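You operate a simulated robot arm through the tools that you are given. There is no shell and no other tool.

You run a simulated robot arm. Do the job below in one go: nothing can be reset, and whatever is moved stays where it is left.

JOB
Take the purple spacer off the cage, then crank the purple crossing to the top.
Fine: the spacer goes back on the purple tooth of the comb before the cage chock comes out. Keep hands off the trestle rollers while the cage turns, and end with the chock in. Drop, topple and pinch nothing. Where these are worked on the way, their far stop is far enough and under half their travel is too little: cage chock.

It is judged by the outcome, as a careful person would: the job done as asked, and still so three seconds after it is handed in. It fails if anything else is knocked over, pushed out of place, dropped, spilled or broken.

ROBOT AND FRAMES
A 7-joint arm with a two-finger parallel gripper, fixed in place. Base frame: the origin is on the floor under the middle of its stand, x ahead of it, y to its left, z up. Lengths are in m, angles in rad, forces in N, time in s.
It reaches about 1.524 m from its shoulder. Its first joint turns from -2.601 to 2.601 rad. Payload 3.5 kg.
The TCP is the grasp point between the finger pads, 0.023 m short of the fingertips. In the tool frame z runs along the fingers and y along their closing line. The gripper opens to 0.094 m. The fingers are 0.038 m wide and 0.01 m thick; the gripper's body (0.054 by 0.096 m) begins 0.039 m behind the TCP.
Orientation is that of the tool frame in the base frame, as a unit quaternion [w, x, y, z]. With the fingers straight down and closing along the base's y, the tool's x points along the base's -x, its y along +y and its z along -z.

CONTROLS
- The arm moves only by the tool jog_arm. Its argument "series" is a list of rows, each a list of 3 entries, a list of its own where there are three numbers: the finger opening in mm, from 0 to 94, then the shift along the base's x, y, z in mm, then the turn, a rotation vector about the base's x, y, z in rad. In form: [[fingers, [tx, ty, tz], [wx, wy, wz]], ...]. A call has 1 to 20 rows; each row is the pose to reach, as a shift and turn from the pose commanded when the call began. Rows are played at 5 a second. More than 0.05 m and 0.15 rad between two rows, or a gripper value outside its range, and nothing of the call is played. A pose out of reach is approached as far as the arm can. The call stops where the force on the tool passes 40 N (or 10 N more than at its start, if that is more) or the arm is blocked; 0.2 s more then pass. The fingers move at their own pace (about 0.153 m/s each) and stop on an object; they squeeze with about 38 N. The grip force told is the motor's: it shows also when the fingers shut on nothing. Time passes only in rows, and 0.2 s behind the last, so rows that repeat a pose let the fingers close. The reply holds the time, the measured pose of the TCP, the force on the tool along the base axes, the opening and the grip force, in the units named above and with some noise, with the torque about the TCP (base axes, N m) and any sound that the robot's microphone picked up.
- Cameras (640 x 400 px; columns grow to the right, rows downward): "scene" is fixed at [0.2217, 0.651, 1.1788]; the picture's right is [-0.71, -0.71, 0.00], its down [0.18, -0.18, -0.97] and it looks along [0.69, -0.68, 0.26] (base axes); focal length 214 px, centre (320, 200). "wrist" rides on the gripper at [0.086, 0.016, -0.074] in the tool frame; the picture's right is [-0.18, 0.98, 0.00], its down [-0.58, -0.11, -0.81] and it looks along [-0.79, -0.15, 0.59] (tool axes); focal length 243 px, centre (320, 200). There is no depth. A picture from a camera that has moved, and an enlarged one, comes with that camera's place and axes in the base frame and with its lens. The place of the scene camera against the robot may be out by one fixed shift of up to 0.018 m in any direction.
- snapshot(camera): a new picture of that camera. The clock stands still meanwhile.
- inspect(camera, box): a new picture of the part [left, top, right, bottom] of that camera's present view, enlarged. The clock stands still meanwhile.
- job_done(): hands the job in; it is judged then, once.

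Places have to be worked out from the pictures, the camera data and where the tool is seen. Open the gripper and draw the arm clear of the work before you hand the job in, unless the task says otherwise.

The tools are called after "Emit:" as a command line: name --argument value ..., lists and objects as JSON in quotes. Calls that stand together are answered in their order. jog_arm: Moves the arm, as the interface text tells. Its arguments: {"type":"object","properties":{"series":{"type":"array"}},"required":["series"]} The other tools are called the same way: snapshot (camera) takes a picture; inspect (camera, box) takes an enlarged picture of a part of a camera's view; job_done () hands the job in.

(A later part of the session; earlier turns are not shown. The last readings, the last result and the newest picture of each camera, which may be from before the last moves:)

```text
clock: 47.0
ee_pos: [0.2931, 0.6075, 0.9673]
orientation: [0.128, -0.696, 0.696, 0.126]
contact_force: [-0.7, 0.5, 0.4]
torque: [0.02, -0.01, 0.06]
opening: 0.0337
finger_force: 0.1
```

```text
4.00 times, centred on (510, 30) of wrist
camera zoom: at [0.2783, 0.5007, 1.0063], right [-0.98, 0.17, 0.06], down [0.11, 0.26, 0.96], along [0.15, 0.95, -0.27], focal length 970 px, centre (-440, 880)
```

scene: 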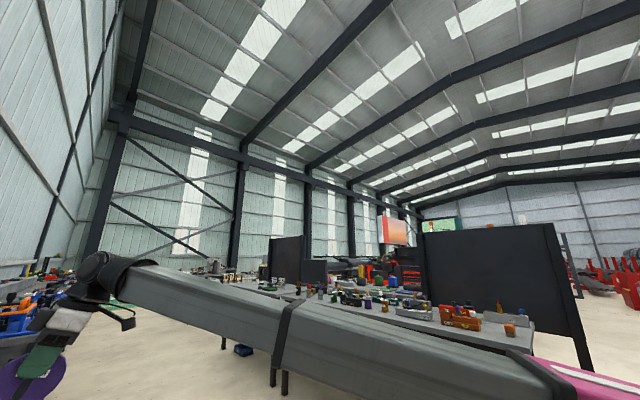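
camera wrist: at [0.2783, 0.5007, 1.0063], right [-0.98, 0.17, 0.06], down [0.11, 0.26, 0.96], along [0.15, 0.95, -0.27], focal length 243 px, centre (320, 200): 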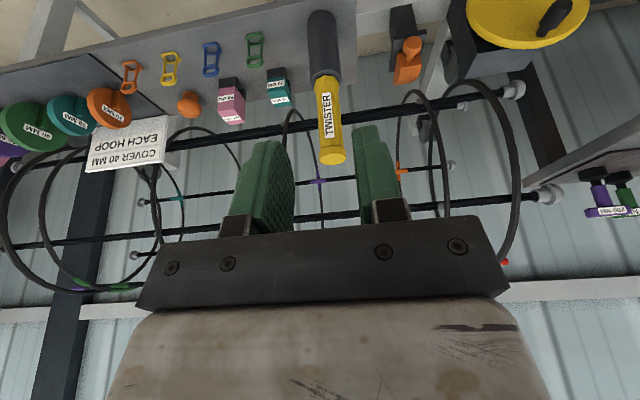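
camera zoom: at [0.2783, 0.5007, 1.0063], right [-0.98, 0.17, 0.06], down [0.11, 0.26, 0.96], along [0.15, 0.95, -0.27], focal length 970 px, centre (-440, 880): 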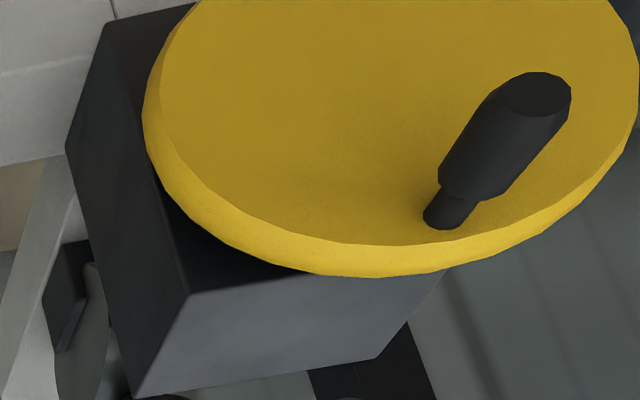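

The chock is an orange wedge on a post plate with its knob facing me (−y), at about (0.155, 0.858, 0.645), so it should pull out along −y. The crank wheel is centred near x≈0.01 with radius ≈0.09, facing −y. I'll move in front of the chock for a closer look.

Emit:
jog_arm --series '[[60, [-35, 0, 0], [0, 0, 0]], [60, [-70, 0, -5], [0, 0, 0]], [60, [-105, 5, -15], [0, 0, 0]], [60, [-138, 15, -35], [0, 0, 0]], [60, [-138, 40, -70], [0, 0, 0]], [60, [-138, 70, -105], [0, 0, 0]]]'

Emit:
snapshot --camera "wrist"

Emit:
inspect --camera "wrist" --box '[230, 0, 430, 120]'

Emit:
inspect --camera "wrist" --box '[400, 0, 640, 180]'

```text
clock: 48.4
ee_pos: [0.1567, 0.6787, 0.8606]
orientation: [-0.127, 0.696, -0.695, -0.127]
contact_force: [1.0, 0.4, -0.6]
torque: [-0.01, 0.04, 0.0]
opening: 0.0599
finger_force: 0.1
```

```text
taken
camera wrist: at [0.1409, 0.5716, 0.9001], right [-0.98, 0.17, 0.06], down [0.11, 0.26, 0.96], along [0.15, 0.95, -0.27], focal length 243 px, centre (320, 200)
```

wrist: 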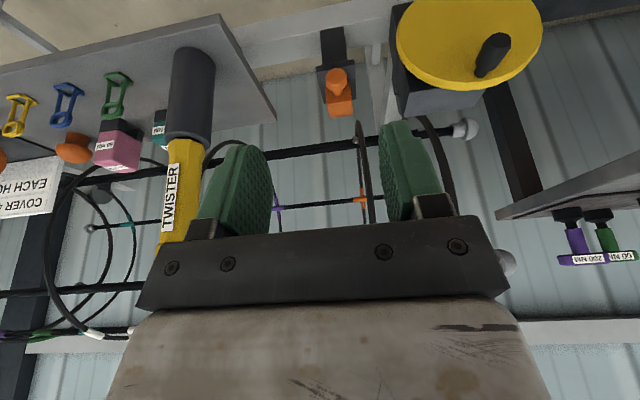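

```text
3.20 times, centred on (330, 60) of wrist
camera zoom: at [0.1409, 0.5716, 0.9001], right [-0.98, 0.17, 0.06], down [0.11, 0.26, 0.96], along [0.15, 0.95, -0.27], focal length 776 px, centre (288, 648)
```

zoom: 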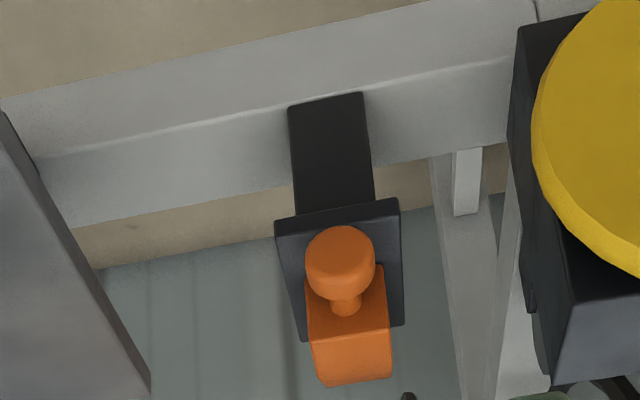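

```text
2.22 times, centred on (520, 90) of wrist
camera zoom: at [0.1409, 0.5716, 0.9001], right [-0.98, 0.17, 0.06], down [0.11, 0.26, 0.96], along [0.15, 0.95, -0.27], focal length 539 px, centre (-124, 444)
```

zoom: 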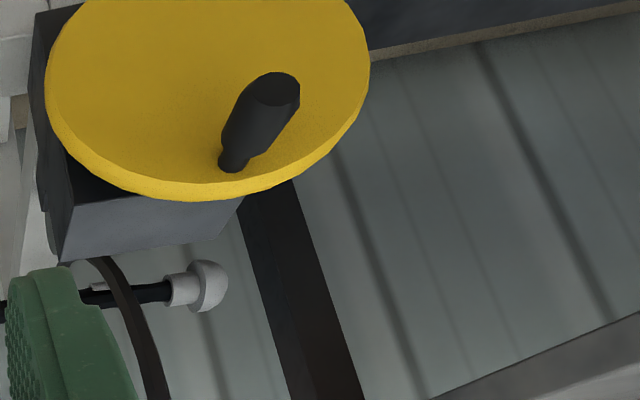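

Refined from two views: knob centre ≈(0.152, 0.867, 0.637), plate under the wedge at z≈0.61, wheel face at y≈0.83 with its handle near (−0.014, 0.81, 0.695). I'll go to a pre-grasp point above and in front of the knob, with the fingers open 60 mm.

Emit:
jog_arm --series '[[60, [-2, 40, -25], [0, 0, 0]], [60, [-4, 80, -50], [0, 0, 0]], [60, [-4, 115, -75], [0, 0, 0]], [60, [-4, 140, -100], [0, 0, 0]]]'

Emit:
snapshot --camera "wrist"

Emit:
inspect --camera "wrist" --box '[230, 0, 430, 120]'

```text
clock: 49.4
ee_pos: [0.1527, 0.8181, 0.7607]
orientation: [-0.127, 0.696, -0.695, -0.127]
contact_force: [-0.2, 0.3, 0.4]
torque: [0.0, 0.0, 0.03]
opening: 0.06
finger_force: 0.0
```

```text
taken
camera wrist: at [0.1368, 0.7113, 0.8001], right [-0.98, 0.17, 0.06], down [0.11, 0.26, 0.96], along [0.15, 0.95, -0.27], focal length 243 px, centre (320, 200)
```

wrist: 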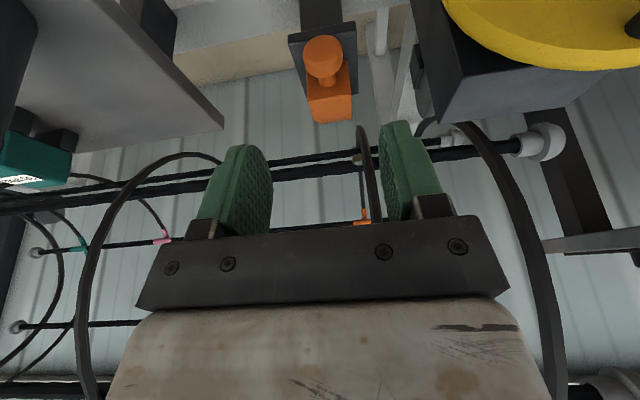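

```text
3.20 times, centred on (330, 60) of wrist
camera zoom: at [0.1368, 0.7113, 0.8001], right [-0.98, 0.17, 0.06], down [0.11, 0.26, 0.96], along [0.15, 0.95, -0.27], focal length 776 px, centre (288, 648)
```

zoom: 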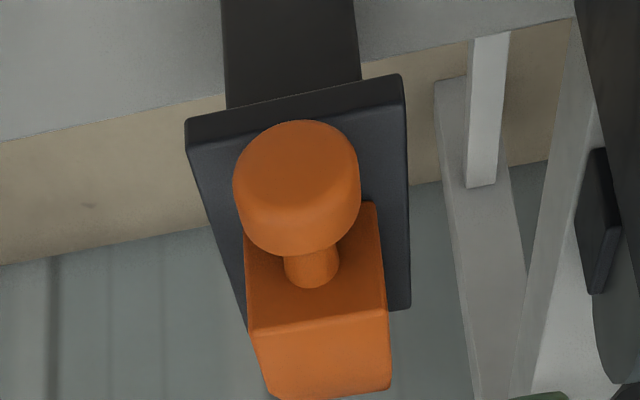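

The knob is lined up at (0.152, 0.8695, 0.635). I'll come down along the tool axis to straddle the knob, keeping the fingertips just above the plate.

Emit:
jog_arm --series '[[60, [-0.5, 12, -32], [0, 0, 0]], [60, [-0.5, 24, -64], [0, 0, 0]], [60, [-0.5, 34, -92], [0, 0, 0]], [60, [-0.5, 42, -109], [0, 0, 0]], [60, [-0.5, 43, -114], [0, 0, 0]]]'

Emit:
snapshot --camera "wrist"

Emit:
inspect --camera "wrist" --box '[220, 60, 420, 200]'

```text
clock: 50.6
ee_pos: [0.1519, 0.8611, 0.6458]
orientation: [0.127, -0.695, 0.696, 0.127]
contact_force: [-0.1, 1.0, -0.5]
torque: [0.01, 0.0, 0.0]
opening: 0.06
finger_force: 0.1
```

```text
taken
camera wrist: at [0.1361, 0.7538, 0.6864], right [-0.98, 0.17, 0.06], down [0.11, 0.26, 0.96], along [0.15, 0.95, -0.27], focal length 243 px, centre (320, 200)
```

wrist: 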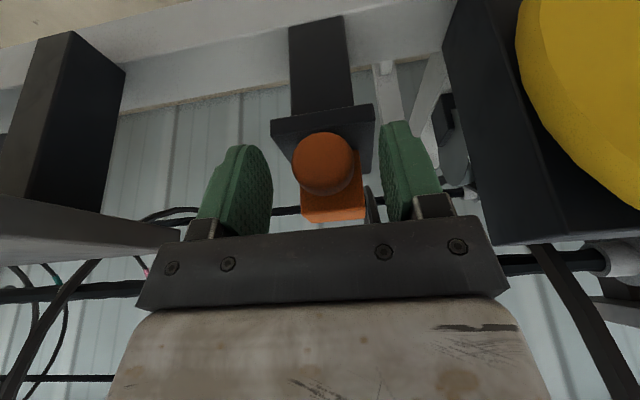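

```text
2.86 times, centred on (320, 130) of wrist
camera zoom: at [0.1361, 0.7538, 0.6864], right [-0.98, 0.17, 0.06], down [0.11, 0.26, 0.96], along [0.15, 0.95, -0.27], focal length 693 px, centre (320, 400)
```

zoom: 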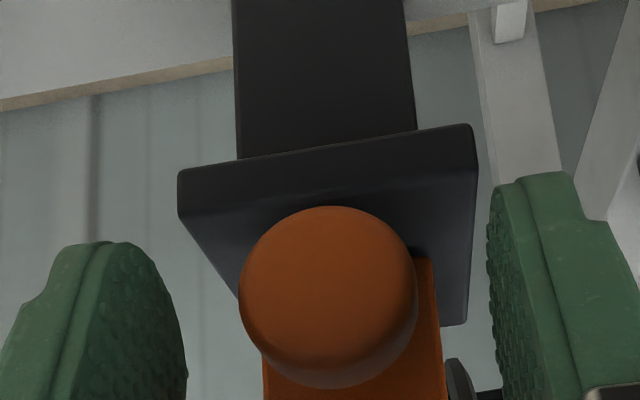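

The knob is centred between the pads. I'll close on it.

Emit:
jog_arm --series '[[45, [0, 0, 0], [0, 0, 0]], [34, [0, 0, 0], [0, 0, 0]], [25, [0, 0, 0], [0, 0, 0]], [20, [0, 0, 0], [0, 0, 0]], [20, [0, 0, 0], [0, 0, 0]]]'

Emit:
snapshot --camera "wrist"

```text
clock: 51.8
ee_pos: [0.1509, 0.8597, 0.6476]
orientation: [0.127, -0.695, 0.696, 0.127]
contact_force: [-13.4, 0.8, -0.9]
torque: [0.06, 0.21, 0.17]
opening: 0.0312
finger_force: 45.2
```

```text
taken
camera wrist: at [0.1352, 0.7537, 0.6866], right [-0.98, 0.17, 0.07], down [0.11, 0.26, 0.96], along [0.15, 0.95, -0.27], focal length 243 px, centre (320, 200)
```

wrist: 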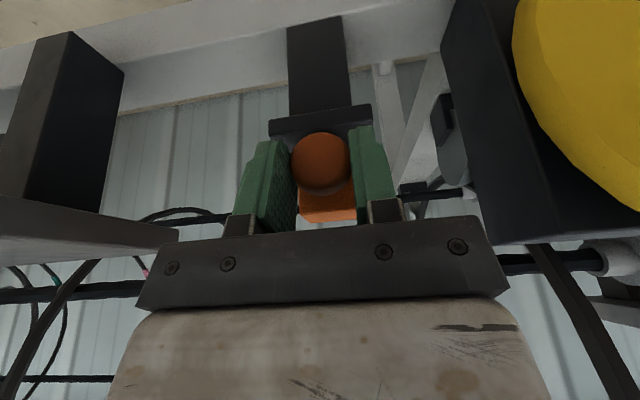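

Gripped at 31 mm with some sideways preload in x. I'll ease that by 1 mm and pull the chock toward me gently.

Emit:
jog_arm --series '[[20, [-1, 0, 0], [0, 0, 0]], [20, [-1, -4, 0], [0, 0, 0]], [20, [-1, -8, 0], [0, 0, 0]], [20, [-1, -12, 0], [0, 0, 0]], [20, [-1, -16, 0], [0, 0, 0]], [20, [-1, -20, 0], [0, 0, 0]]]'

Emit:
snapshot --camera "wrist"

```text
clock: 53.2
ee_pos: [0.1502, 0.8412, 0.6472]
orientation: [0.127, -0.695, 0.696, 0.128]
contact_force: [-9.4, 1.0, 5.9]
torque: [-0.18, 0.07, 0.11]
opening: 0.0308
finger_force: 45.2
```

```text
taken
camera wrist: at [0.1351, 0.7339, 0.6865], right [-0.98, 0.17, 0.06], down [0.11, 0.26, 0.96], along [0.15, 0.95, -0.27], focal length 243 px, centre (320, 200)
```

wrist: 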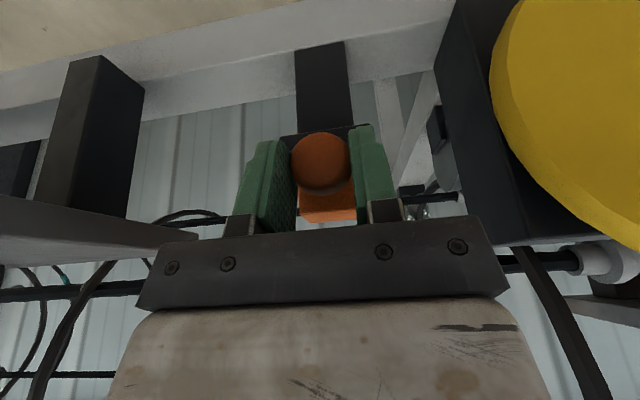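

The chock slides with the hand. I'll keep pulling until it reaches its stop, easing x a little more.

Emit:
jog_arm --series '[[20, [-0.7, -4, 0.3], [0, 0, 0]], [20, [-0.7, -8, 0.3], [0, 0, 0]], [20, [-0.7, -12, 0.3], [0, 0, 0]], [20, [-0.7, -16, 0.3], [0, 0, 0]], [20, [-0.7, -20, 0.3], [0, 0, 0]]]'

Emit:
snapshot --camera "wrist"

```text
clock: 54.4
ee_pos: [0.1498, 0.8219, 0.6478]
orientation: [0.127, -0.696, 0.696, 0.126]
contact_force: [0.3, 2.0, -4.1]
torque: [0.43, -0.03, -0.07]
opening: 0.0309
finger_force: 45.1
```

```text
taken
camera wrist: at [0.135, 0.7138, 0.6866], right [-0.98, 0.17, 0.06], down [0.11, 0.26, 0.96], along [0.15, 0.95, -0.27], focal length 243 px, centre (320, 200)
```

wrist: 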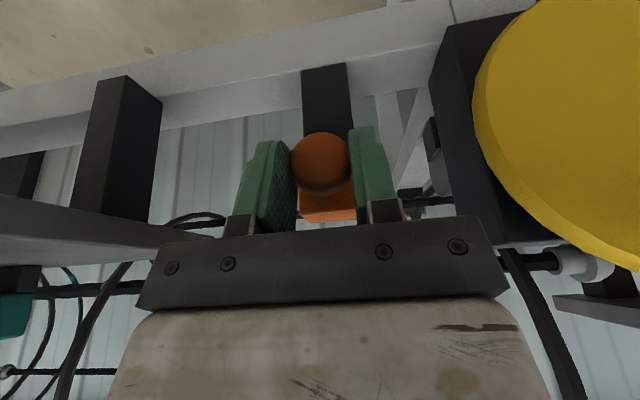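

Pulled 40 mm so far with no stop yet. I'll continue in 3 mm steps, watching for resistance.

Emit:
jog_arm --series '[[20, [0, -3, 0], [0, 0, 0]], [20, [0, -6, 0], [0, 0, 0]], [20, [0, -9, 0], [0, 0, 0]], [20, [0, -12, 0], [0, 0, 0]]]'

Emit:
snapshot --camera "wrist"

```text
clock: 55.4
ee_pos: [0.1505, 0.812, 0.6473]
orientation: [-0.129, 0.695, -0.695, -0.128]
contact_force: [5.8, 33.3, -1.3]
torque: [0.45, -0.09, -0.08]
opening: 0.0311
finger_force: 45.3
```

```text
taken
camera wrist: at [0.1349, 0.7049, 0.6864], right [-0.98, 0.17, 0.06], down [0.11, 0.25, 0.96], along [0.15, 0.95, -0.27], focal length 243 px, centre (320, 200)
```

wrist: 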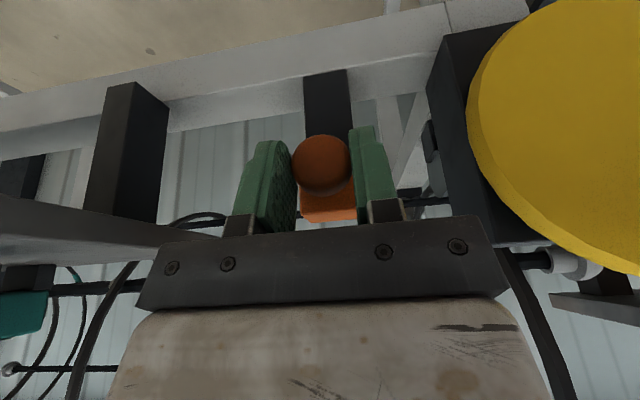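

At 33 N the chock has reached its far stop, after about 49 mm of travel. I'll relax the pull, open the fingers and back straight off along the tool axis.

Emit:
jog_arm --series '[[20, [0, 2.5, 0], [0, 0, 0]], [45, [0, 2.5, 0], [0, 0, 0]], [60, [0, 2.5, 0], [0, 0, 0]], [60, [0, 2.5, 0], [0, 0, 0]], [60, [0, -8.5, 28], [0, 0, 0]], [60, [0, -21, 60], [0, 0, 0]], [60, [0, -38, 100], [0, 0, 0]], [60, [0, -60, 130], [0, 0, 0]]]'

Emit:
snapshot --camera "wrist"

Emit:
inspect --camera "wrist" --box '[230, 0, 430, 120]'

```text
clock: 57.2
ee_pos: [0.1505, 0.7472, 0.7781]
orientation: [-0.127, 0.696, -0.695, -0.127]
contact_force: [0.6, 1.1, 0.0]
torque: [-0.01, -0.01, -0.01]
opening: 0.0599
finger_force: 0.0
```

```text
taken
camera wrist: at [0.1348, 0.6402, 0.8179], right [-0.98, 0.17, 0.06], down [0.11, 0.26, 0.96], along [0.15, 0.95, -0.27], focal length 243 px, centre (320, 200)
```

wrist: 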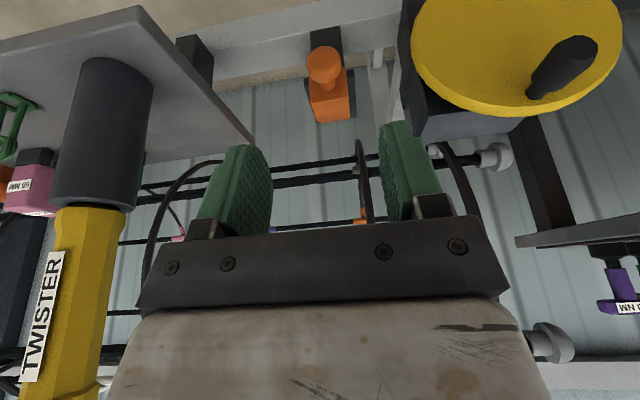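

```text
3.20 times, centred on (330, 60) of wrist
camera zoom: at [0.1348, 0.6402, 0.8179], right [-0.98, 0.17, 0.06], down [0.11, 0.26, 0.96], along [0.15, 0.95, -0.27], focal length 776 px, centre (288, 648)
```

zoom: 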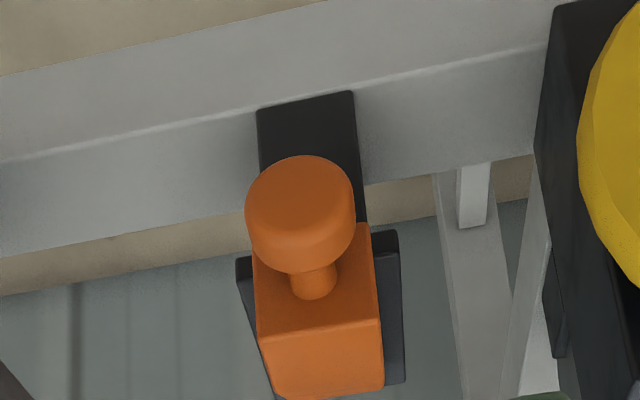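

The chock stays out, with the wedge drawn forward past the plate edge. Now the crank: I'll move across in front of the wheel to measure its centre and handle.

Emit:
jog_arm --series '[[60, [-35, -15, 10], [0, 0, 0]], [60, [-75, -30, 15], [0, 0, 0]], [60, [-115, -45, 15], [0, 0, 0]], [60, [-155, -60, 15], [0, 0, 0]]]'

Emit:
snapshot --camera "wrist"

Emit:
inspect --camera "wrist" --box '[240, 0, 440, 130]'

```text
clock: 58.2
ee_pos: [-0.0048, 0.6873, 0.7943]
orientation: [0.128, -0.695, 0.696, 0.126]
contact_force: [0.0, 0.4, 0.3]
torque: [-0.01, -0.01, 0.0]
opening: 0.06
finger_force: 0.1
```

```text
taken
camera wrist: at [-0.0201, 0.582, 0.8324], right [-0.98, 0.17, 0.06], down [0.11, 0.26, 0.96], along [0.15, 0.95, -0.27], focal length 243 px, centre (320, 200)
```

wrist: 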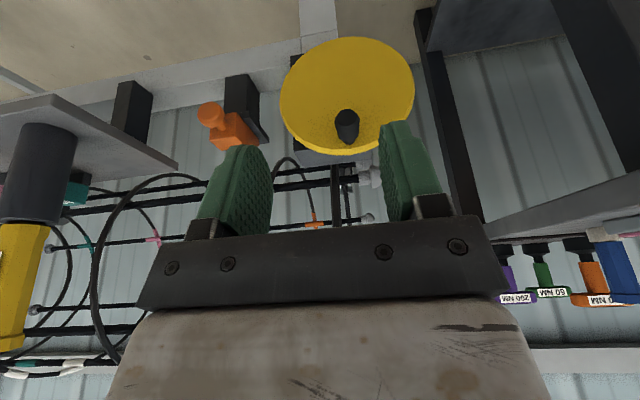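

```text
3.08 times, centred on (340, 65) of wrist
camera zoom: at [-0.0201, 0.582, 0.8324], right [-0.98, 0.17, 0.06], down [0.11, 0.26, 0.96], along [0.15, 0.95, -0.27], focal length 746 px, centre (258, 615)
```

zoom: 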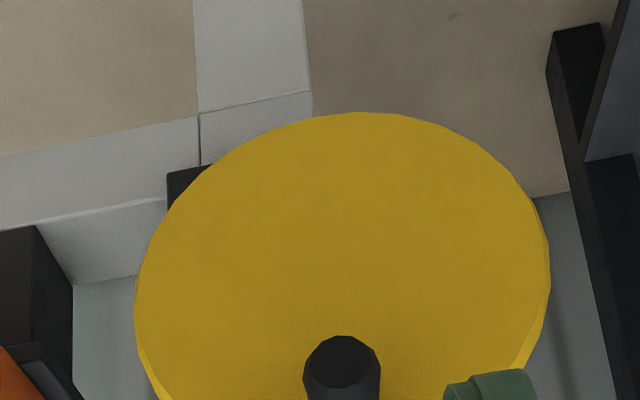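

I'll enlarge the handle area and the wheel's near edge for a more exact fit.

Emit:
inspect --camera "wrist" --box '[296, 90, 408, 170]'

Emit:
inspect --camera "wrist" --box '[256, 20, 448, 160]'

```text
5.00 times, centred on (352, 130) of wrist
camera zoom: at [-0.0201, 0.582, 0.8324], right [-0.98, 0.17, 0.06], down [0.11, 0.26, 0.96], along [0.15, 0.95, -0.27], focal length 1213 px, centre (160, 550)
```

zoom: 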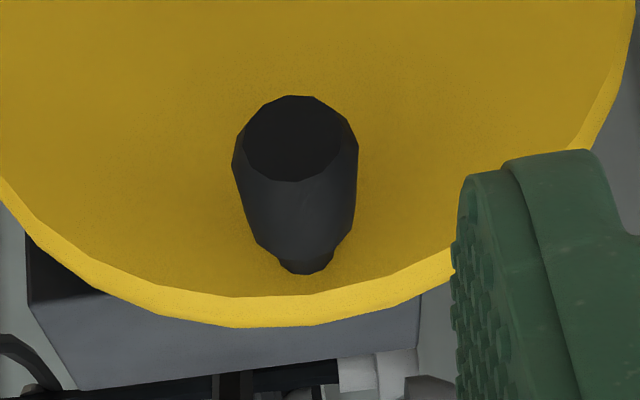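

```text
2.86 times, centred on (352, 90) of wrist
camera zoom: at [-0.0201, 0.582, 0.8324], right [-0.98, 0.17, 0.06], down [0.11, 0.26, 0.96], along [0.15, 0.95, -0.27], focal length 693 px, centre (229, 514)
```

zoom: 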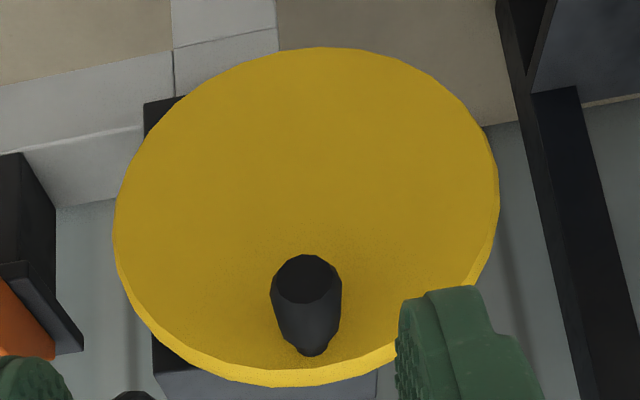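

Fit: wheel face y≈0.847, centre ≈(−0.018, 0.615) in x–z, radius ≈0.085. The handle is at the top, axis ≈(−0.018, 0.690), grip spanning y 0.795–0.835 and about 24 mm thick. I'll approach the handle from above and in front.

Emit:
jog_arm --series '[[60, [-5, 40, -5], [0, 0, 0]], [60, [-10, 75, -12], [0, 0, 0]], [60, [-14, 100, -25], [0, 0, 0]], [60, [-14, 108, -50], [0, 0, 0]], [60, [-14, 116, -72], [0, 0, 0]]]'

Emit:
snapshot --camera "wrist"

Emit:
inspect --camera "wrist" --box '[220, 60, 420, 200]'

```text
clock: 59.4
ee_pos: [-0.0191, 0.8051, 0.7211]
orientation: [0.127, -0.696, 0.696, 0.128]
contact_force: [0.4, -0.1, 0.4]
torque: [0.01, 0.0, 0.02]
opening: 0.0599
finger_force: 0.1
```

```text
taken
camera wrist: at [-0.0346, 0.6987, 0.7602], right [-0.98, 0.17, 0.06], down [0.11, 0.26, 0.96], along [0.15, 0.95, -0.27], focal length 243 px, centre (320, 200)
```

wrist: 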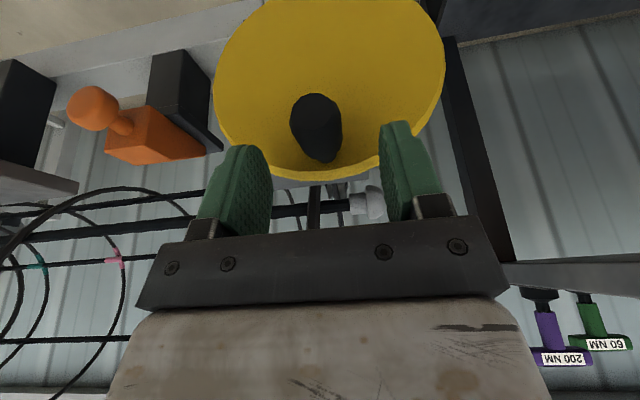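

```text
2.86 times, centred on (320, 130) of wrist
camera zoom: at [-0.0346, 0.6987, 0.7602], right [-0.98, 0.17, 0.06], down [0.11, 0.26, 0.96], along [0.15, 0.95, -0.27], focal length 693 px, centre (320, 400)
```

zoom: 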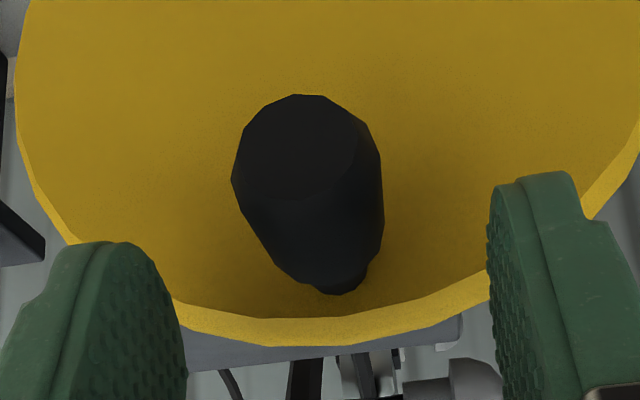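

The handle is centred between the open fingers, axis height about 0.694. I'll lower 21 mm to straddle it and close.

Emit:
jog_arm --series '[[60, [0, 1, -10], [0, 0, 0]], [60, [0, 3, -21], [0, 0, 0]], [60, [0, 3, -21], [0, 0, 0]]]'

Emit:
inspect --camera "wrist" --box '[220, 60, 420, 200]'

```text
clock: 60.2
ee_pos: [-0.0184, 0.8089, 0.7005]
orientation: [-0.127, 0.696, -0.695, -0.127]
contact_force: [0.3, -0.1, 0.0]
torque: [-0.02, 0.02, 0.01]
opening: 0.06
finger_force: 0.1
```

```text
2.86 times, centred on (320, 130) of wrist
camera zoom: at [-0.0342, 0.7019, 0.7392], right [-0.98, 0.17, 0.06], down [0.11, 0.26, 0.96], along [0.15, 0.95, -0.27], focal length 693 px, centre (320, 400)
```

zoom: 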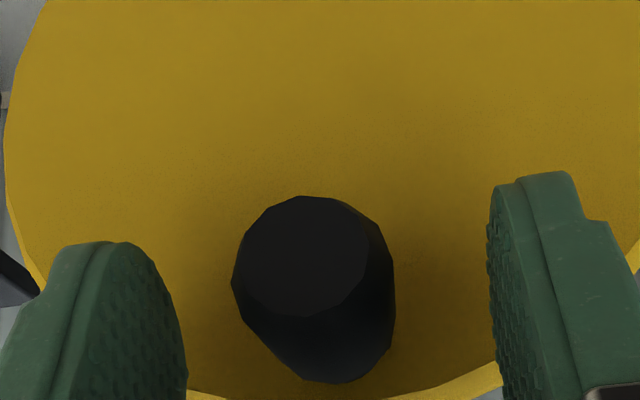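

Well centred. Closing on the handle now.

Emit:
jog_arm --series '[[40, [0, 0, 0], [0, 0, 0]], [28, [0, 0, 0], [0, 0, 0]], [18, [0, 0, 0], [0, 0, 0]], [12, [0, 0, 0], [0, 0, 0]], [12, [0, 0, 0], [0, 0, 0]]]'

Emit:
snapshot --camera "wrist"

```text
clock: 61.4
ee_pos: [-0.0193, 0.8096, 0.7003]
orientation: [0.127, -0.695, 0.696, 0.127]
contact_force: [-4.9, 0.1, -1.0]
torque: [-0.05, 0.26, -0.55]
opening: 0.0249
finger_force: 44.8
```

```text
taken
camera wrist: at [-0.0345, 0.7019, 0.7394], right [-0.98, 0.17, 0.07], down [0.11, 0.26, 0.96], along [0.15, 0.95, -0.27], focal length 243 px, centre (320, 200)
```

wrist: 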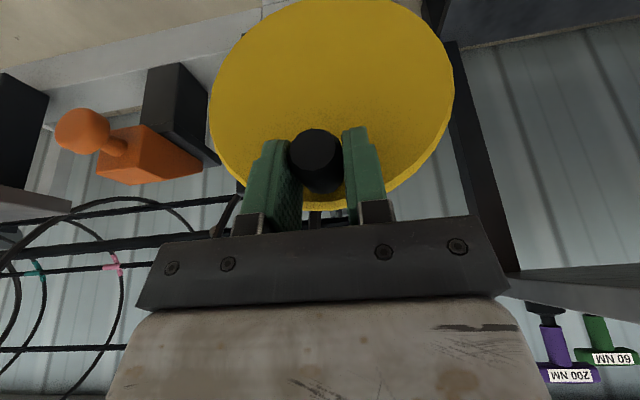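

The handle is gripped at 25 mm. I'll try a small arc toward +x (about 20°) around the estimated centre and see the forces and how the cage responds.

Emit:
jog_arm --series '[[12, [6.7, 0, -0.3], [0, 0, 0]], [12, [13.4, 0, -1.2], [0, 0, 0]], [12, [19.9, 0, -2.6], [0, 0, 0]], [12, [26.3, 0, -4.6], [0, 0, 0]]]'

Emit:
snapshot --camera "wrist"

```text
clock: 62.4
ee_pos: [0.0075, 0.8078, 0.6958]
orientation: [-0.128, 0.696, -0.695, -0.127]
contact_force: [-7.9, 1.2, 0.9]
torque: [0.19, 0.73, -0.45]
opening: 0.024
finger_force: 45.3
```

```text
taken
camera wrist: at [-0.0079, 0.7015, 0.7344], right [-0.98, 0.17, 0.06], down [0.11, 0.26, 0.96], along [0.15, 0.95, -0.27], focal length 243 px, centre (320, 200)
```

wrist: 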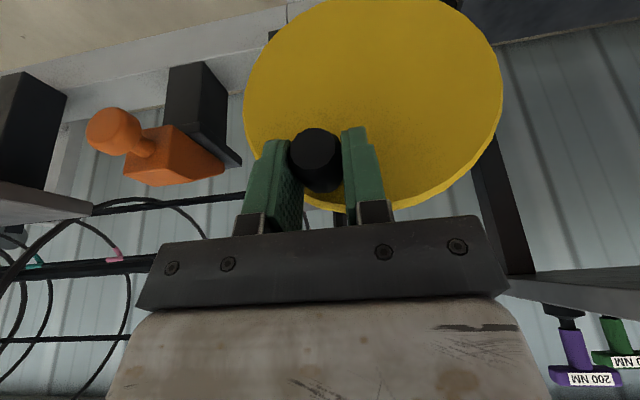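

The crank turns easily, but the near side of the cage rose, so the far purple crossing went down. The needed direction is the other way, so I'll turn back and on toward −x, watching the forces.

Emit:
jog_arm --series '[[12, [-6.6, 0, 2], [0, 0, 0]], [12, [-13, 0, 3.5], [0, 0, 0]], [12, [-19.7, 0, 4.4], [0, 0, 0]], [12, [-26.3, 0, 4.6], [0, 0, 0]], [12, [-33, 0, 4.4], [0, 0, 0]], [12, [-39.7, 0, 3.5], [0, 0, 0]], [12, [-46.3, 0, 2], [0, 0, 0]], [12, [-52.7, 0, 0], [0, 0, 0]], [12, [-58.9, 0, -2.6], [0, 0, 0]], [12, [-64.8, 0, -5.7], [0, 0, 0]]]'

Emit:
snapshot --camera "wrist"

```text
clock: 64.6
ee_pos: [-0.0576, 0.8078, 0.6891]
orientation: [0.126, -0.696, 0.696, 0.127]
contact_force: [9.0, -0.3, -3.8]
torque: [0.5, -0.3, -0.14]
opening: 0.0249
finger_force: 45.2
```

```text
taken
camera wrist: at [-0.0734, 0.7011, 0.7288], right [-0.98, 0.17, 0.07], down [0.11, 0.26, 0.96], along [0.15, 0.95, -0.27], focal length 243 px, centre (320, 200)
```

wrist: 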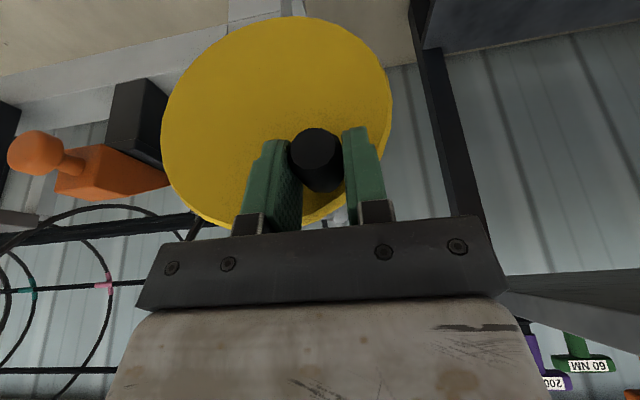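

The far side is now rising, and the resistance is only about 10 N. I'll continue around the circle with a slightly smaller radius of 76.5 mm.

Emit:
jog_arm --series '[[12, [-7.5, 0, -5.3], [0, 0, 0]], [12, [-14.6, 0, -11.4], [0, 0, 0]], [12, [-20.9, 0, -18.3], [0, 0, 0]], [12, [-26.4, 0, -25.9], [0, 0, 0]], [12, [-30.8, 0, -34.1], [0, 0, 0]], [12, [-34.3, 0, -42.8], [0, 0, 0]], [12, [-36.6, 0, -51.8], [0, 0, 0]], [12, [-37.8, 0, -61.1], [0, 0, 0]]]'

Emit:
snapshot --camera "wrist"

```text
clock: 66.1
ee_pos: [-0.0905, 0.8088, 0.6423]
orientation: [0.131, -0.696, 0.696, 0.121]
contact_force: [19.2, 0.5, -9.9]
torque: [0.09, 0.19, -0.35]
opening: 0.0242
finger_force: 45.0
stopped in row 7: the force on the tool passed its limit at 48 N (the readings are from after the stop); the commanded pose is now the measured one
```

```text
taken
camera wrist: at [-0.1052, 0.7011, 0.6819], right [-0.98, 0.17, 0.05], down [0.1, 0.26, 0.96], along [0.15, 0.95, -0.27], focal length 243 px, centre (320, 200)
```

wrist: 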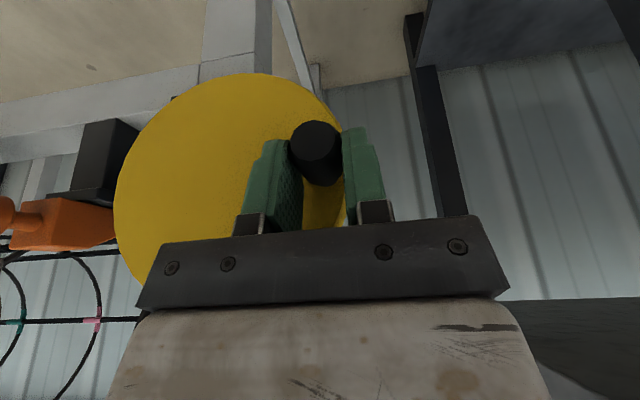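

The path was a touch too wide there. Fitting the measured points gives centre ≈(−0.018, 0.627) and radius ≈73 mm; I'll continue with that in smaller steps.

Emit:
jog_arm --series '[[12, [1.2, 0, -2.6], [0, 0, 0]], [12, [0.5, 0, -7.7], [0, 0, 0]], [12, [0.2, 0, -15.3], [0, 0, 0]], [12, [0.5, 0, -22], [0, 0, 0]]]'

Emit:
snapshot --camera "wrist"

```text
clock: 67.1
ee_pos: [-0.0901, 0.8076, 0.6211]
orientation: [-0.131, 0.697, -0.694, -0.124]
contact_force: [24.0, 1.0, 10.2]
torque: [0.39, -0.67, -0.5]
opening: 0.0244
finger_force: 45.1
```

```text
taken
camera wrist: at [-0.1046, 0.7009, 0.6604], right [-0.98, 0.17, 0.05], down [0.1, 0.26, 0.96], along [0.15, 0.95, -0.27], focal length 243 px, centre (320, 200)
```

wrist: 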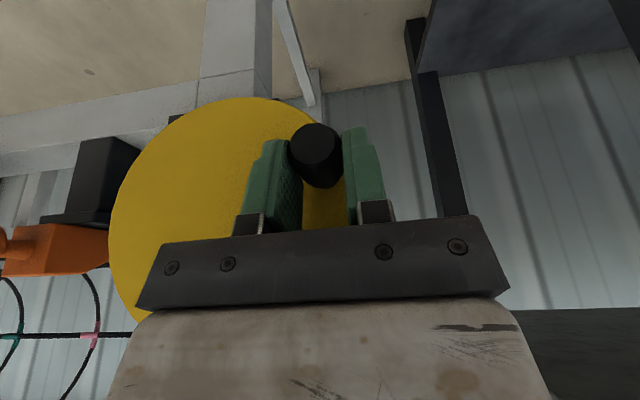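

There's still an inward push of 24 N, so the true path is about 2 mm tighter on this side. I'll use a radius of 70.5 mm and keep stepping.

Emit:
jog_arm --series '[[12, [2.2, 0, -3], [0, 0, 0]], [12, [2.6, 0, -6], [0, 0, 0]], [12, [4.6, 0, -13.9], [0, 0, 0]], [12, [7.6, 0, -22], [0, 0, 0]]]'

```text
clock: 68.1
ee_pos: [-0.0824, 0.8087, 0.5989]
orientation: [-0.13, 0.696, -0.695, -0.122]
contact_force: [14.6, 0.1, 4.9]
torque: [0.11, 0.0, -0.04]
opening: 0.0245
finger_force: 44.8
```

The force is easing. A refit with the relieved points gives centre ≈(−0.0205, 0.631) and radius 69 mm for the hand path; I'll continue with that.

Emit:
jog_arm --series '[[12, [2.1, 0, -1.8], [0, 0, 0]], [12, [6.8, 0, -8.8], [0, 0, 0]], [12, [12.3, 0, -15.2], [0, 0, 0]], [12, [18.5, 0, -20.9], [0, 0, 0]], [12, [25.3, 0, -25.8], [0, 0, 0]]]'

Emit:
snapshot --camera "wrist"

```text
clock: 69.2
ee_pos: [-0.0643, 0.8076, 0.5736]
orientation: [-0.125, 0.697, -0.695, -0.124]
contact_force: [-9.9, -0.2, -11.7]
torque: [0.92, -0.04, -0.27]
opening: 0.0246
finger_force: 45.0
stopped in row 5: the force on the tool passed its limit at 59 N (the readings are from after the stop); the commanded pose is now the measured one
```

```text
taken
camera wrist: at [-0.0799, 0.701, 0.6138], right [-0.98, 0.17, 0.06], down [0.11, 0.27, 0.96], along [0.15, 0.95, -0.28], focal length 243 px, centre (320, 200)
```

wrist: 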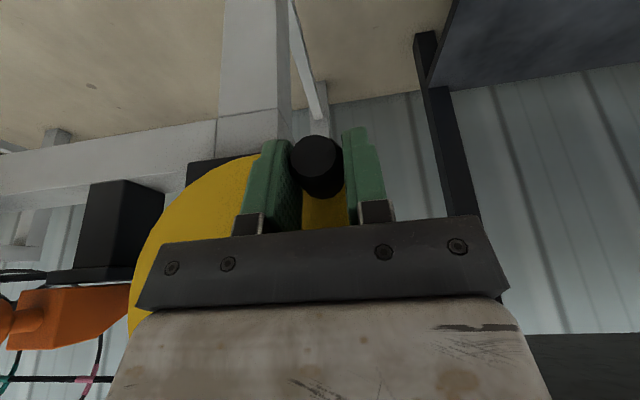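

The handle has slipped a few millimetres upward between the pads, so the lower part of the path needs to run lower. I'll go on with centre (−0.017, 0.6235) and radius 71.5 mm, checking after each short arc.

Emit:
jog_arm --series '[[12, [1.5, 0, -3.5], [0, 0, 0]], [12, [4.3, 0, -7.2], [0, 0, 0]], [12, [8, 0, -9.8], [0, 0, 0]], [12, [11.5, 0, -12], [0, 0, 0]]]'

Emit:
snapshot --camera "wrist"

```text
clock: 70.2
ee_pos: [-0.0518, 0.8081, 0.563]
orientation: [-0.127, 0.697, -0.695, -0.124]
contact_force: [1.8, 0.2, 3.3]
torque: [0.58, -0.08, -0.84]
opening: 0.0245
finger_force: 44.9
```

```text
taken
camera wrist: at [-0.067, 0.7009, 0.6024], right [-0.98, 0.17, 0.06], down [0.1, 0.26, 0.96], along [0.15, 0.95, -0.28], focal length 243 px, centre (320, 200)
```

wrist: 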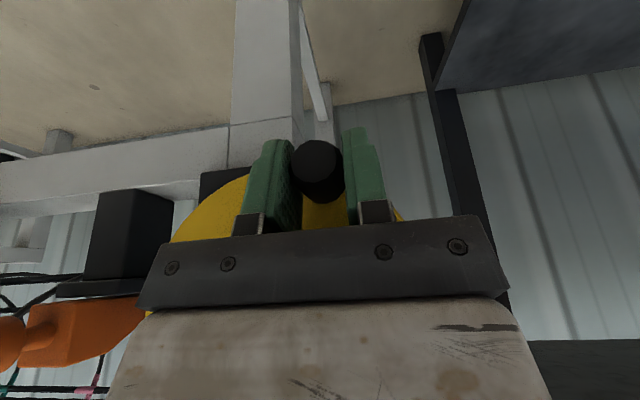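

Forces are near zero now. Continuing through the bottom of the circle.

Emit:
jog_arm --series '[[12, [4, 0, -2.8], [0, 0, 0]], [12, [7.9, 0, -5], [0, 0, 0]], [12, [16.1, 0, -8.5], [0, 0, 0]], [12, [24.6, 0, -10.6], [0, 0, 0]], [12, [33.3, 0, -11.5], [0, 0, 0]]]'

Emit:
snapshot --camera "wrist"

```text
clock: 71.4
ee_pos: [-0.0183, 0.8076, 0.5511]
orientation: [-0.127, 0.697, -0.695, -0.123]
contact_force: [-2.4, 2.8, -2.0]
torque: [0.28, -0.28, -0.67]
opening: 0.0246
finger_force: 45.3
```

```text
taken
camera wrist: at [-0.0339, 0.7007, 0.5905], right [-0.98, 0.17, 0.06], down [0.1, 0.27, 0.96], along [0.15, 0.95, -0.28], focal length 243 px, centre (320, 200)
```

wrist: 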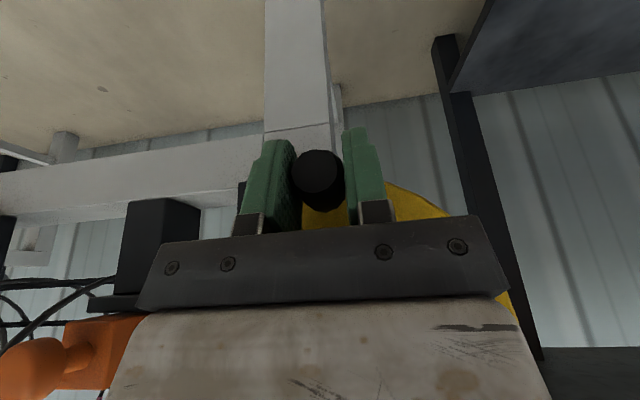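

At the bottom of the circle with little force. I'll carry on up the +x side, keeping the slip offset.

Emit:
jog_arm --series '[[12, [8.4, 0, 0.2], [0, 0, 0]], [12, [16.6, 0, 1.7], [0, 0, 0]], [12, [24.5, 0, 4.3], [0, 0, 0]], [12, [32.2, 0, 7.7], [0, 0, 0]]]'

```text
clock: 72.4
ee_pos: [0.0143, 0.8068, 0.5599]
orientation: [-0.128, 0.696, -0.695, -0.123]
contact_force: [-5.4, -2.3, 8.5]
torque: [0.09, -0.17, -0.65]
opening: 0.0249
finger_force: 45.1
```

Small forces only. Next arc, a millimetre higher.

Emit:
jog_arm --series '[[12, [7.1, 0, 5.9], [0, 0, 0]], [12, [13.6, 0, 11.1], [0, 0, 0]], [12, [19.5, 0, 17.1], [0, 0, 0]], [12, [24.6, 0, 23.7], [0, 0, 0]]]'

Emit:
snapshot --camera "wrist"

```text
clock: 73.4
ee_pos: [0.0387, 0.8068, 0.5822]
orientation: [-0.127, 0.697, -0.695, -0.123]
contact_force: [-4.6, -2.2, -5.9]
torque: [0.55, -0.59, -0.5]
opening: 0.0235
finger_force: 44.3
```

```text
taken
camera wrist: at [0.0229, 0.7009, 0.6223], right [-0.98, 0.17, 0.06], down [0.1, 0.26, 0.96], along [0.15, 0.95, -0.28], focal length 243 px, centre (320, 200)
```

wrist: 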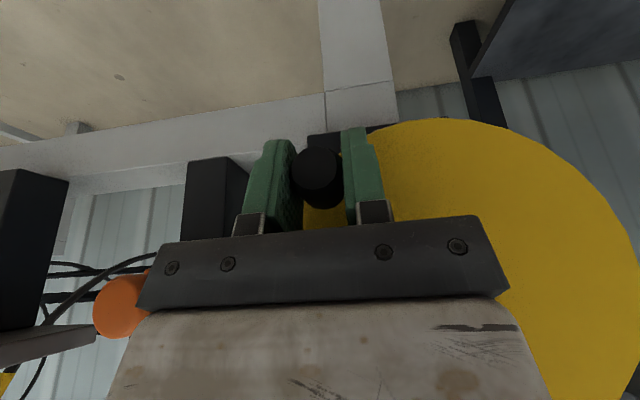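

Good. Continuing up the +x side in short steps.

Emit:
jog_arm --series '[[12, [4.2, 0, 7.2], [0, 0, 0]], [12, [7.6, 0, 14.9], [0, 0, 0]], [12, [9.9, 0, 22.9], [0, 0, 0]]]'

```text
clock: 74.2
ee_pos: [0.0476, 0.8074, 0.6053]
orientation: [-0.128, 0.696, -0.695, -0.124]
contact_force: [-3.9, 0.1, 0.9]
torque: [0.21, -0.14, -0.6]
opening: 0.0248
finger_force: 44.6
```

Forces are small; next arc past the 3 o'clock point.

Emit:
jog_arm --series '[[12, [1.4, 0, 8.2], [0, 0, 0]], [12, [1.8, 0, 16.6], [0, 0, 0]], [12, [1.1, 0, 24.9], [0, 0, 0]]]'

Emit:
snapshot --camera "wrist"

```text
clock: 75.0
ee_pos: [0.0502, 0.8072, 0.6308]
orientation: [-0.128, 0.698, -0.694, -0.123]
contact_force: [10.7, 0.1, -7.5]
torque: [0.93, -0.64, -0.25]
opening: 0.0239
finger_force: 45.2
```

```text
taken
camera wrist: at [0.0349, 0.701, 0.6698], right [-0.98, 0.17, 0.06], down [0.1, 0.26, 0.96], along [0.15, 0.95, -0.28], focal length 243 px, centre (320, 200)
```

wrist: 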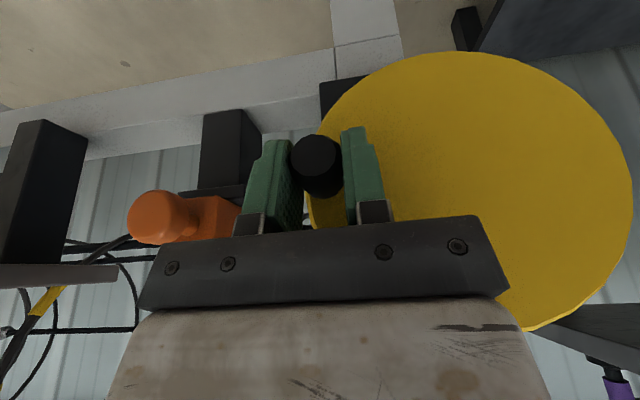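

Continuing over the upper right, with the radius a millimetre wider on this side.

Emit:
jog_arm --series '[[12, [1, 0, 5], [0, 0, 0]], [12, [-0.2, 0, 11.2], [0, 0, 0]], [12, [-3.1, 0, 19.2], [0, 0, 0]], [12, [-6.7, 0, 26.7], [0, 0, 0]]]'

Emit:
snapshot --camera "wrist"

```text
clock: 76.0
ee_pos: [0.0455, 0.8071, 0.6582]
orientation: [-0.13, 0.697, -0.695, -0.123]
contact_force: [34.1, 2.6, 14.7]
torque: [-0.25, -0.33, 0.13]
opening: 0.0247
finger_force: 44.8
```

```text
taken
camera wrist: at [0.0292, 0.7009, 0.698], right [-0.98, 0.17, 0.06], down [0.1, 0.26, 0.96], along [0.15, 0.95, -0.27], focal length 243 px, centre (320, 200)
```

wrist: 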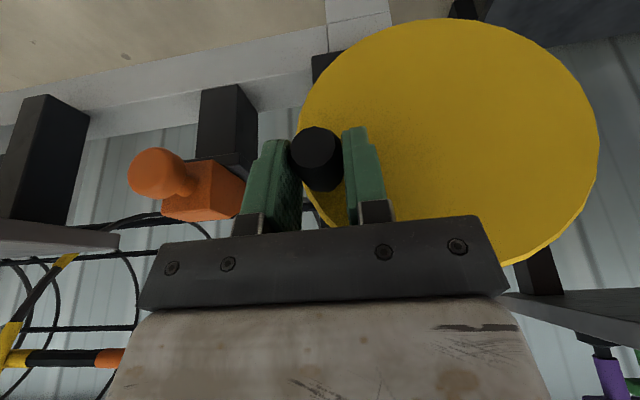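

The handle circle is evidently wider to the right: centre ≈(−0.0135, 0.622), radius ≈74.5 mm fits all sides. I'll relieve the side force and continue on that circle.

Emit:
jog_arm --series '[[12, [5.5, 0, 3.5], [0, 0, 0]], [12, [5, 0, 7.5], [0, 0, 0]], [12, [3.6, 0, 11.9], [0, 0, 0]], [12, [-2.4, 0, 18.7], [0, 0, 0]]]'

Emit:
snapshot --camera "wrist"

```text
clock: 77.0
ee_pos: [0.0372, 0.8067, 0.6749]
orientation: [-0.125, 0.697, -0.695, -0.125]
contact_force: [-33.4, 7.8, -20.7]
torque: [0.26, 0.46, -1.0]
opening: 0.0237
finger_force: 44.8
```

```text
taken
camera wrist: at [0.0221, 0.7009, 0.715], right [-0.98, 0.17, 0.06], down [0.11, 0.27, 0.96], along [0.15, 0.95, -0.28], focal length 243 px, centre (320, 200)
```

wrist: 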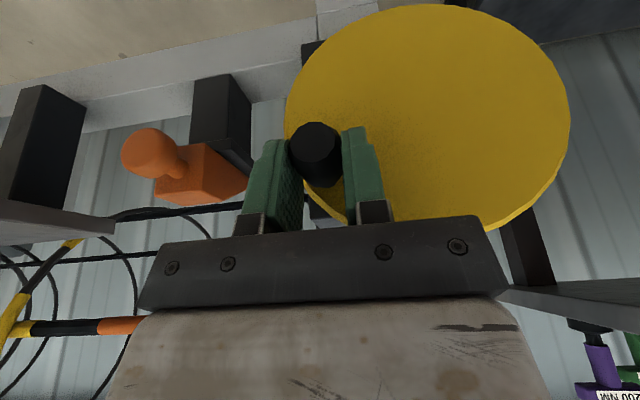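

Now it's slightly too wide. The middle fit, centre (−0.0155, 0.622) and radius 72 mm, matches both readings; I'll use it and relieve first.

Emit:
jog_arm --series '[[12, [-3.2, 0, -1.5], [0, 0, 0]], [12, [-6.5, 0, 1.5], [0, 0, 0]], [12, [-10.4, 0, 4], [0, 0, 0]], [12, [-17.6, 0, 9], [0, 0, 0]]]'

Emit:
snapshot --camera "wrist"

```text
clock: 78.2
ee_pos: [0.0218, 0.8071, 0.6875]
orientation: [-0.13, 0.697, -0.694, -0.124]
contact_force: [11.4, -5.7, 15.6]
torque: [-0.35, -0.4, -0.21]
opening: 0.0248
finger_force: 45.2
stopped in row 4: the force on the tool passed its limit at 51 N (the readings are from after the stop); the commanded pose is now the measured one
```

```text
taken
camera wrist: at [0.0057, 0.7004, 0.7274], right [-0.98, 0.17, 0.06], down [0.1, 0.26, 0.96], along [0.15, 0.95, -0.27], focal length 243 px, centre (320, 200)
```

wrist: 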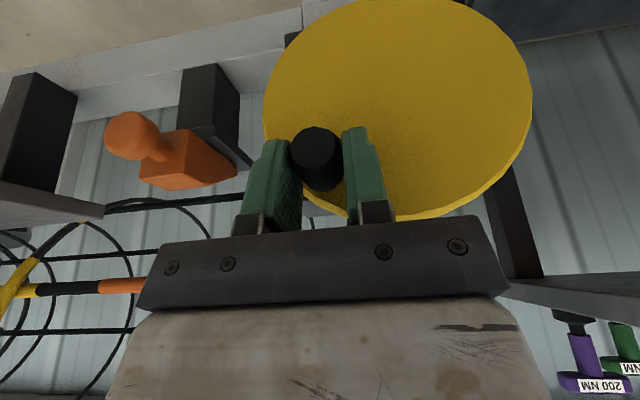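

We're near the top again, and the cage has turned about 105° for 330° of crank, so roughly one full turn gives 120°. I'll finish the last arc gently toward the handle's original spot.

Emit:
jog_arm --series '[[12, [-0.5, 0, 1.8], [0, 0, 0]], [12, [-3.5, 0, 3.6], [0, 0, 0]], [12, [-6.8, 0, 5.5], [0, 0, 0]], [12, [-13.8, 0, 8.5], [0, 0, 0]]]'

```text
clock: 79.2
ee_pos: [0.0052, 0.8074, 0.695]
orientation: [-0.128, 0.697, -0.694, -0.128]
contact_force: [-5.4, -8.3, 3.5]
torque: [0.21, 0.54, -0.7]
opening: 0.024
finger_force: 45.1
```

Smooth so far. Continuing almost to the top, then I'll check the cage angle.

Emit:
jog_arm --series '[[12, [-5, 0, 1.3], [0, 0, 0]], [12, [-10, 0, 2.3], [0, 0, 0]], [12, [-15, 0, 3.1], [0, 0, 0]], [12, [-19, 0, 3.5], [0, 0, 0]]]'

Emit:
snapshot --camera "wrist"

```text
clock: 80.2
ee_pos: [-0.0123, 0.8076, 0.6998]
orientation: [-0.129, 0.696, -0.695, -0.125]
contact_force: [7.5, -6.3, 2.6]
torque: [-0.02, -0.56, -0.21]
opening: 0.0246
finger_force: 45.4
```

```text
taken
camera wrist: at [-0.0281, 0.7009, 0.7388], right [-0.98, 0.17, 0.06], down [0.1, 0.26, 0.96], along [0.15, 0.95, -0.27], focal length 243 px, centre (320, 200)
```

wrist: 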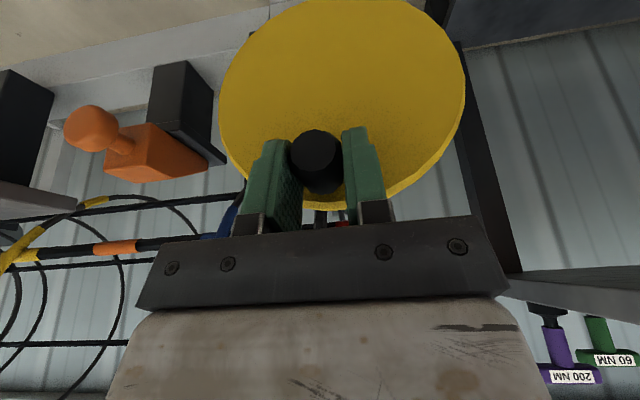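

Only about 7 mm of handle travel remains to its original position. I'll finish that.

Emit:
jog_arm --series '[[12, [-2.5, 0, 0.2], [0, 0, 0]], [12, [-5, 0, 0.3], [0, 0, 0]], [12, [-7.6, 0, 0.3], [0, 0, 0]], [12, [-7.6, 0, 0.3], [0, 0, 0]]]'

Emit:
snapshot --camera "wrist"

Emit:
inspect --camera "wrist" --box '[0, 160, 240, 400]'

```text
clock: 81.2
ee_pos: [-0.0205, 0.8084, 0.6994]
orientation: [-0.13, 0.697, -0.694, -0.126]
contact_force: [2.5, -0.9, 3.4]
torque: [0.17, -0.1, -0.73]
opening: 0.0251
finger_force: 45.0
```

```text
taken
camera wrist: at [-0.036, 0.701, 0.7389], right [-0.98, 0.17, 0.06], down [0.1, 0.26, 0.96], along [0.15, 0.95, -0.27], focal length 243 px, centre (320, 200)
```

wrist: 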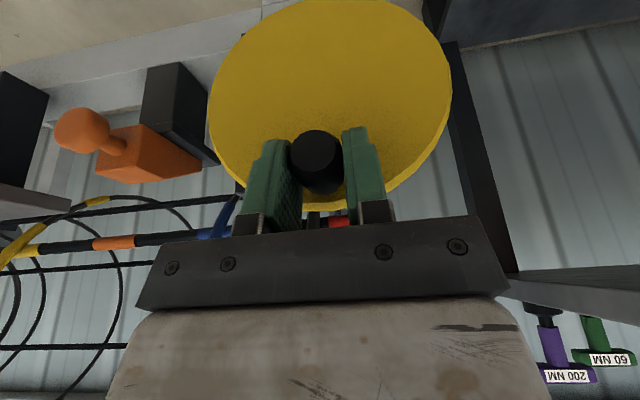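

```text
1.67 times, centred on (120, 280) of wrist
camera zoom: at [-0.036, 0.701, 0.7389], right [-0.98, 0.17, 0.06], down [0.1, 0.26, 0.96], along [0.15, 0.95, -0.27], focal length 404 px, centre (653, 67)
```

zoom: 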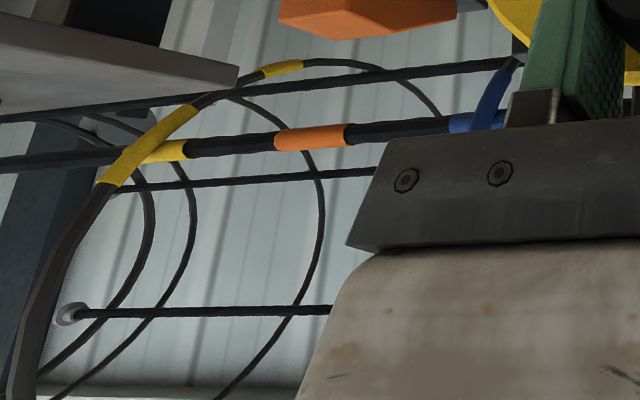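

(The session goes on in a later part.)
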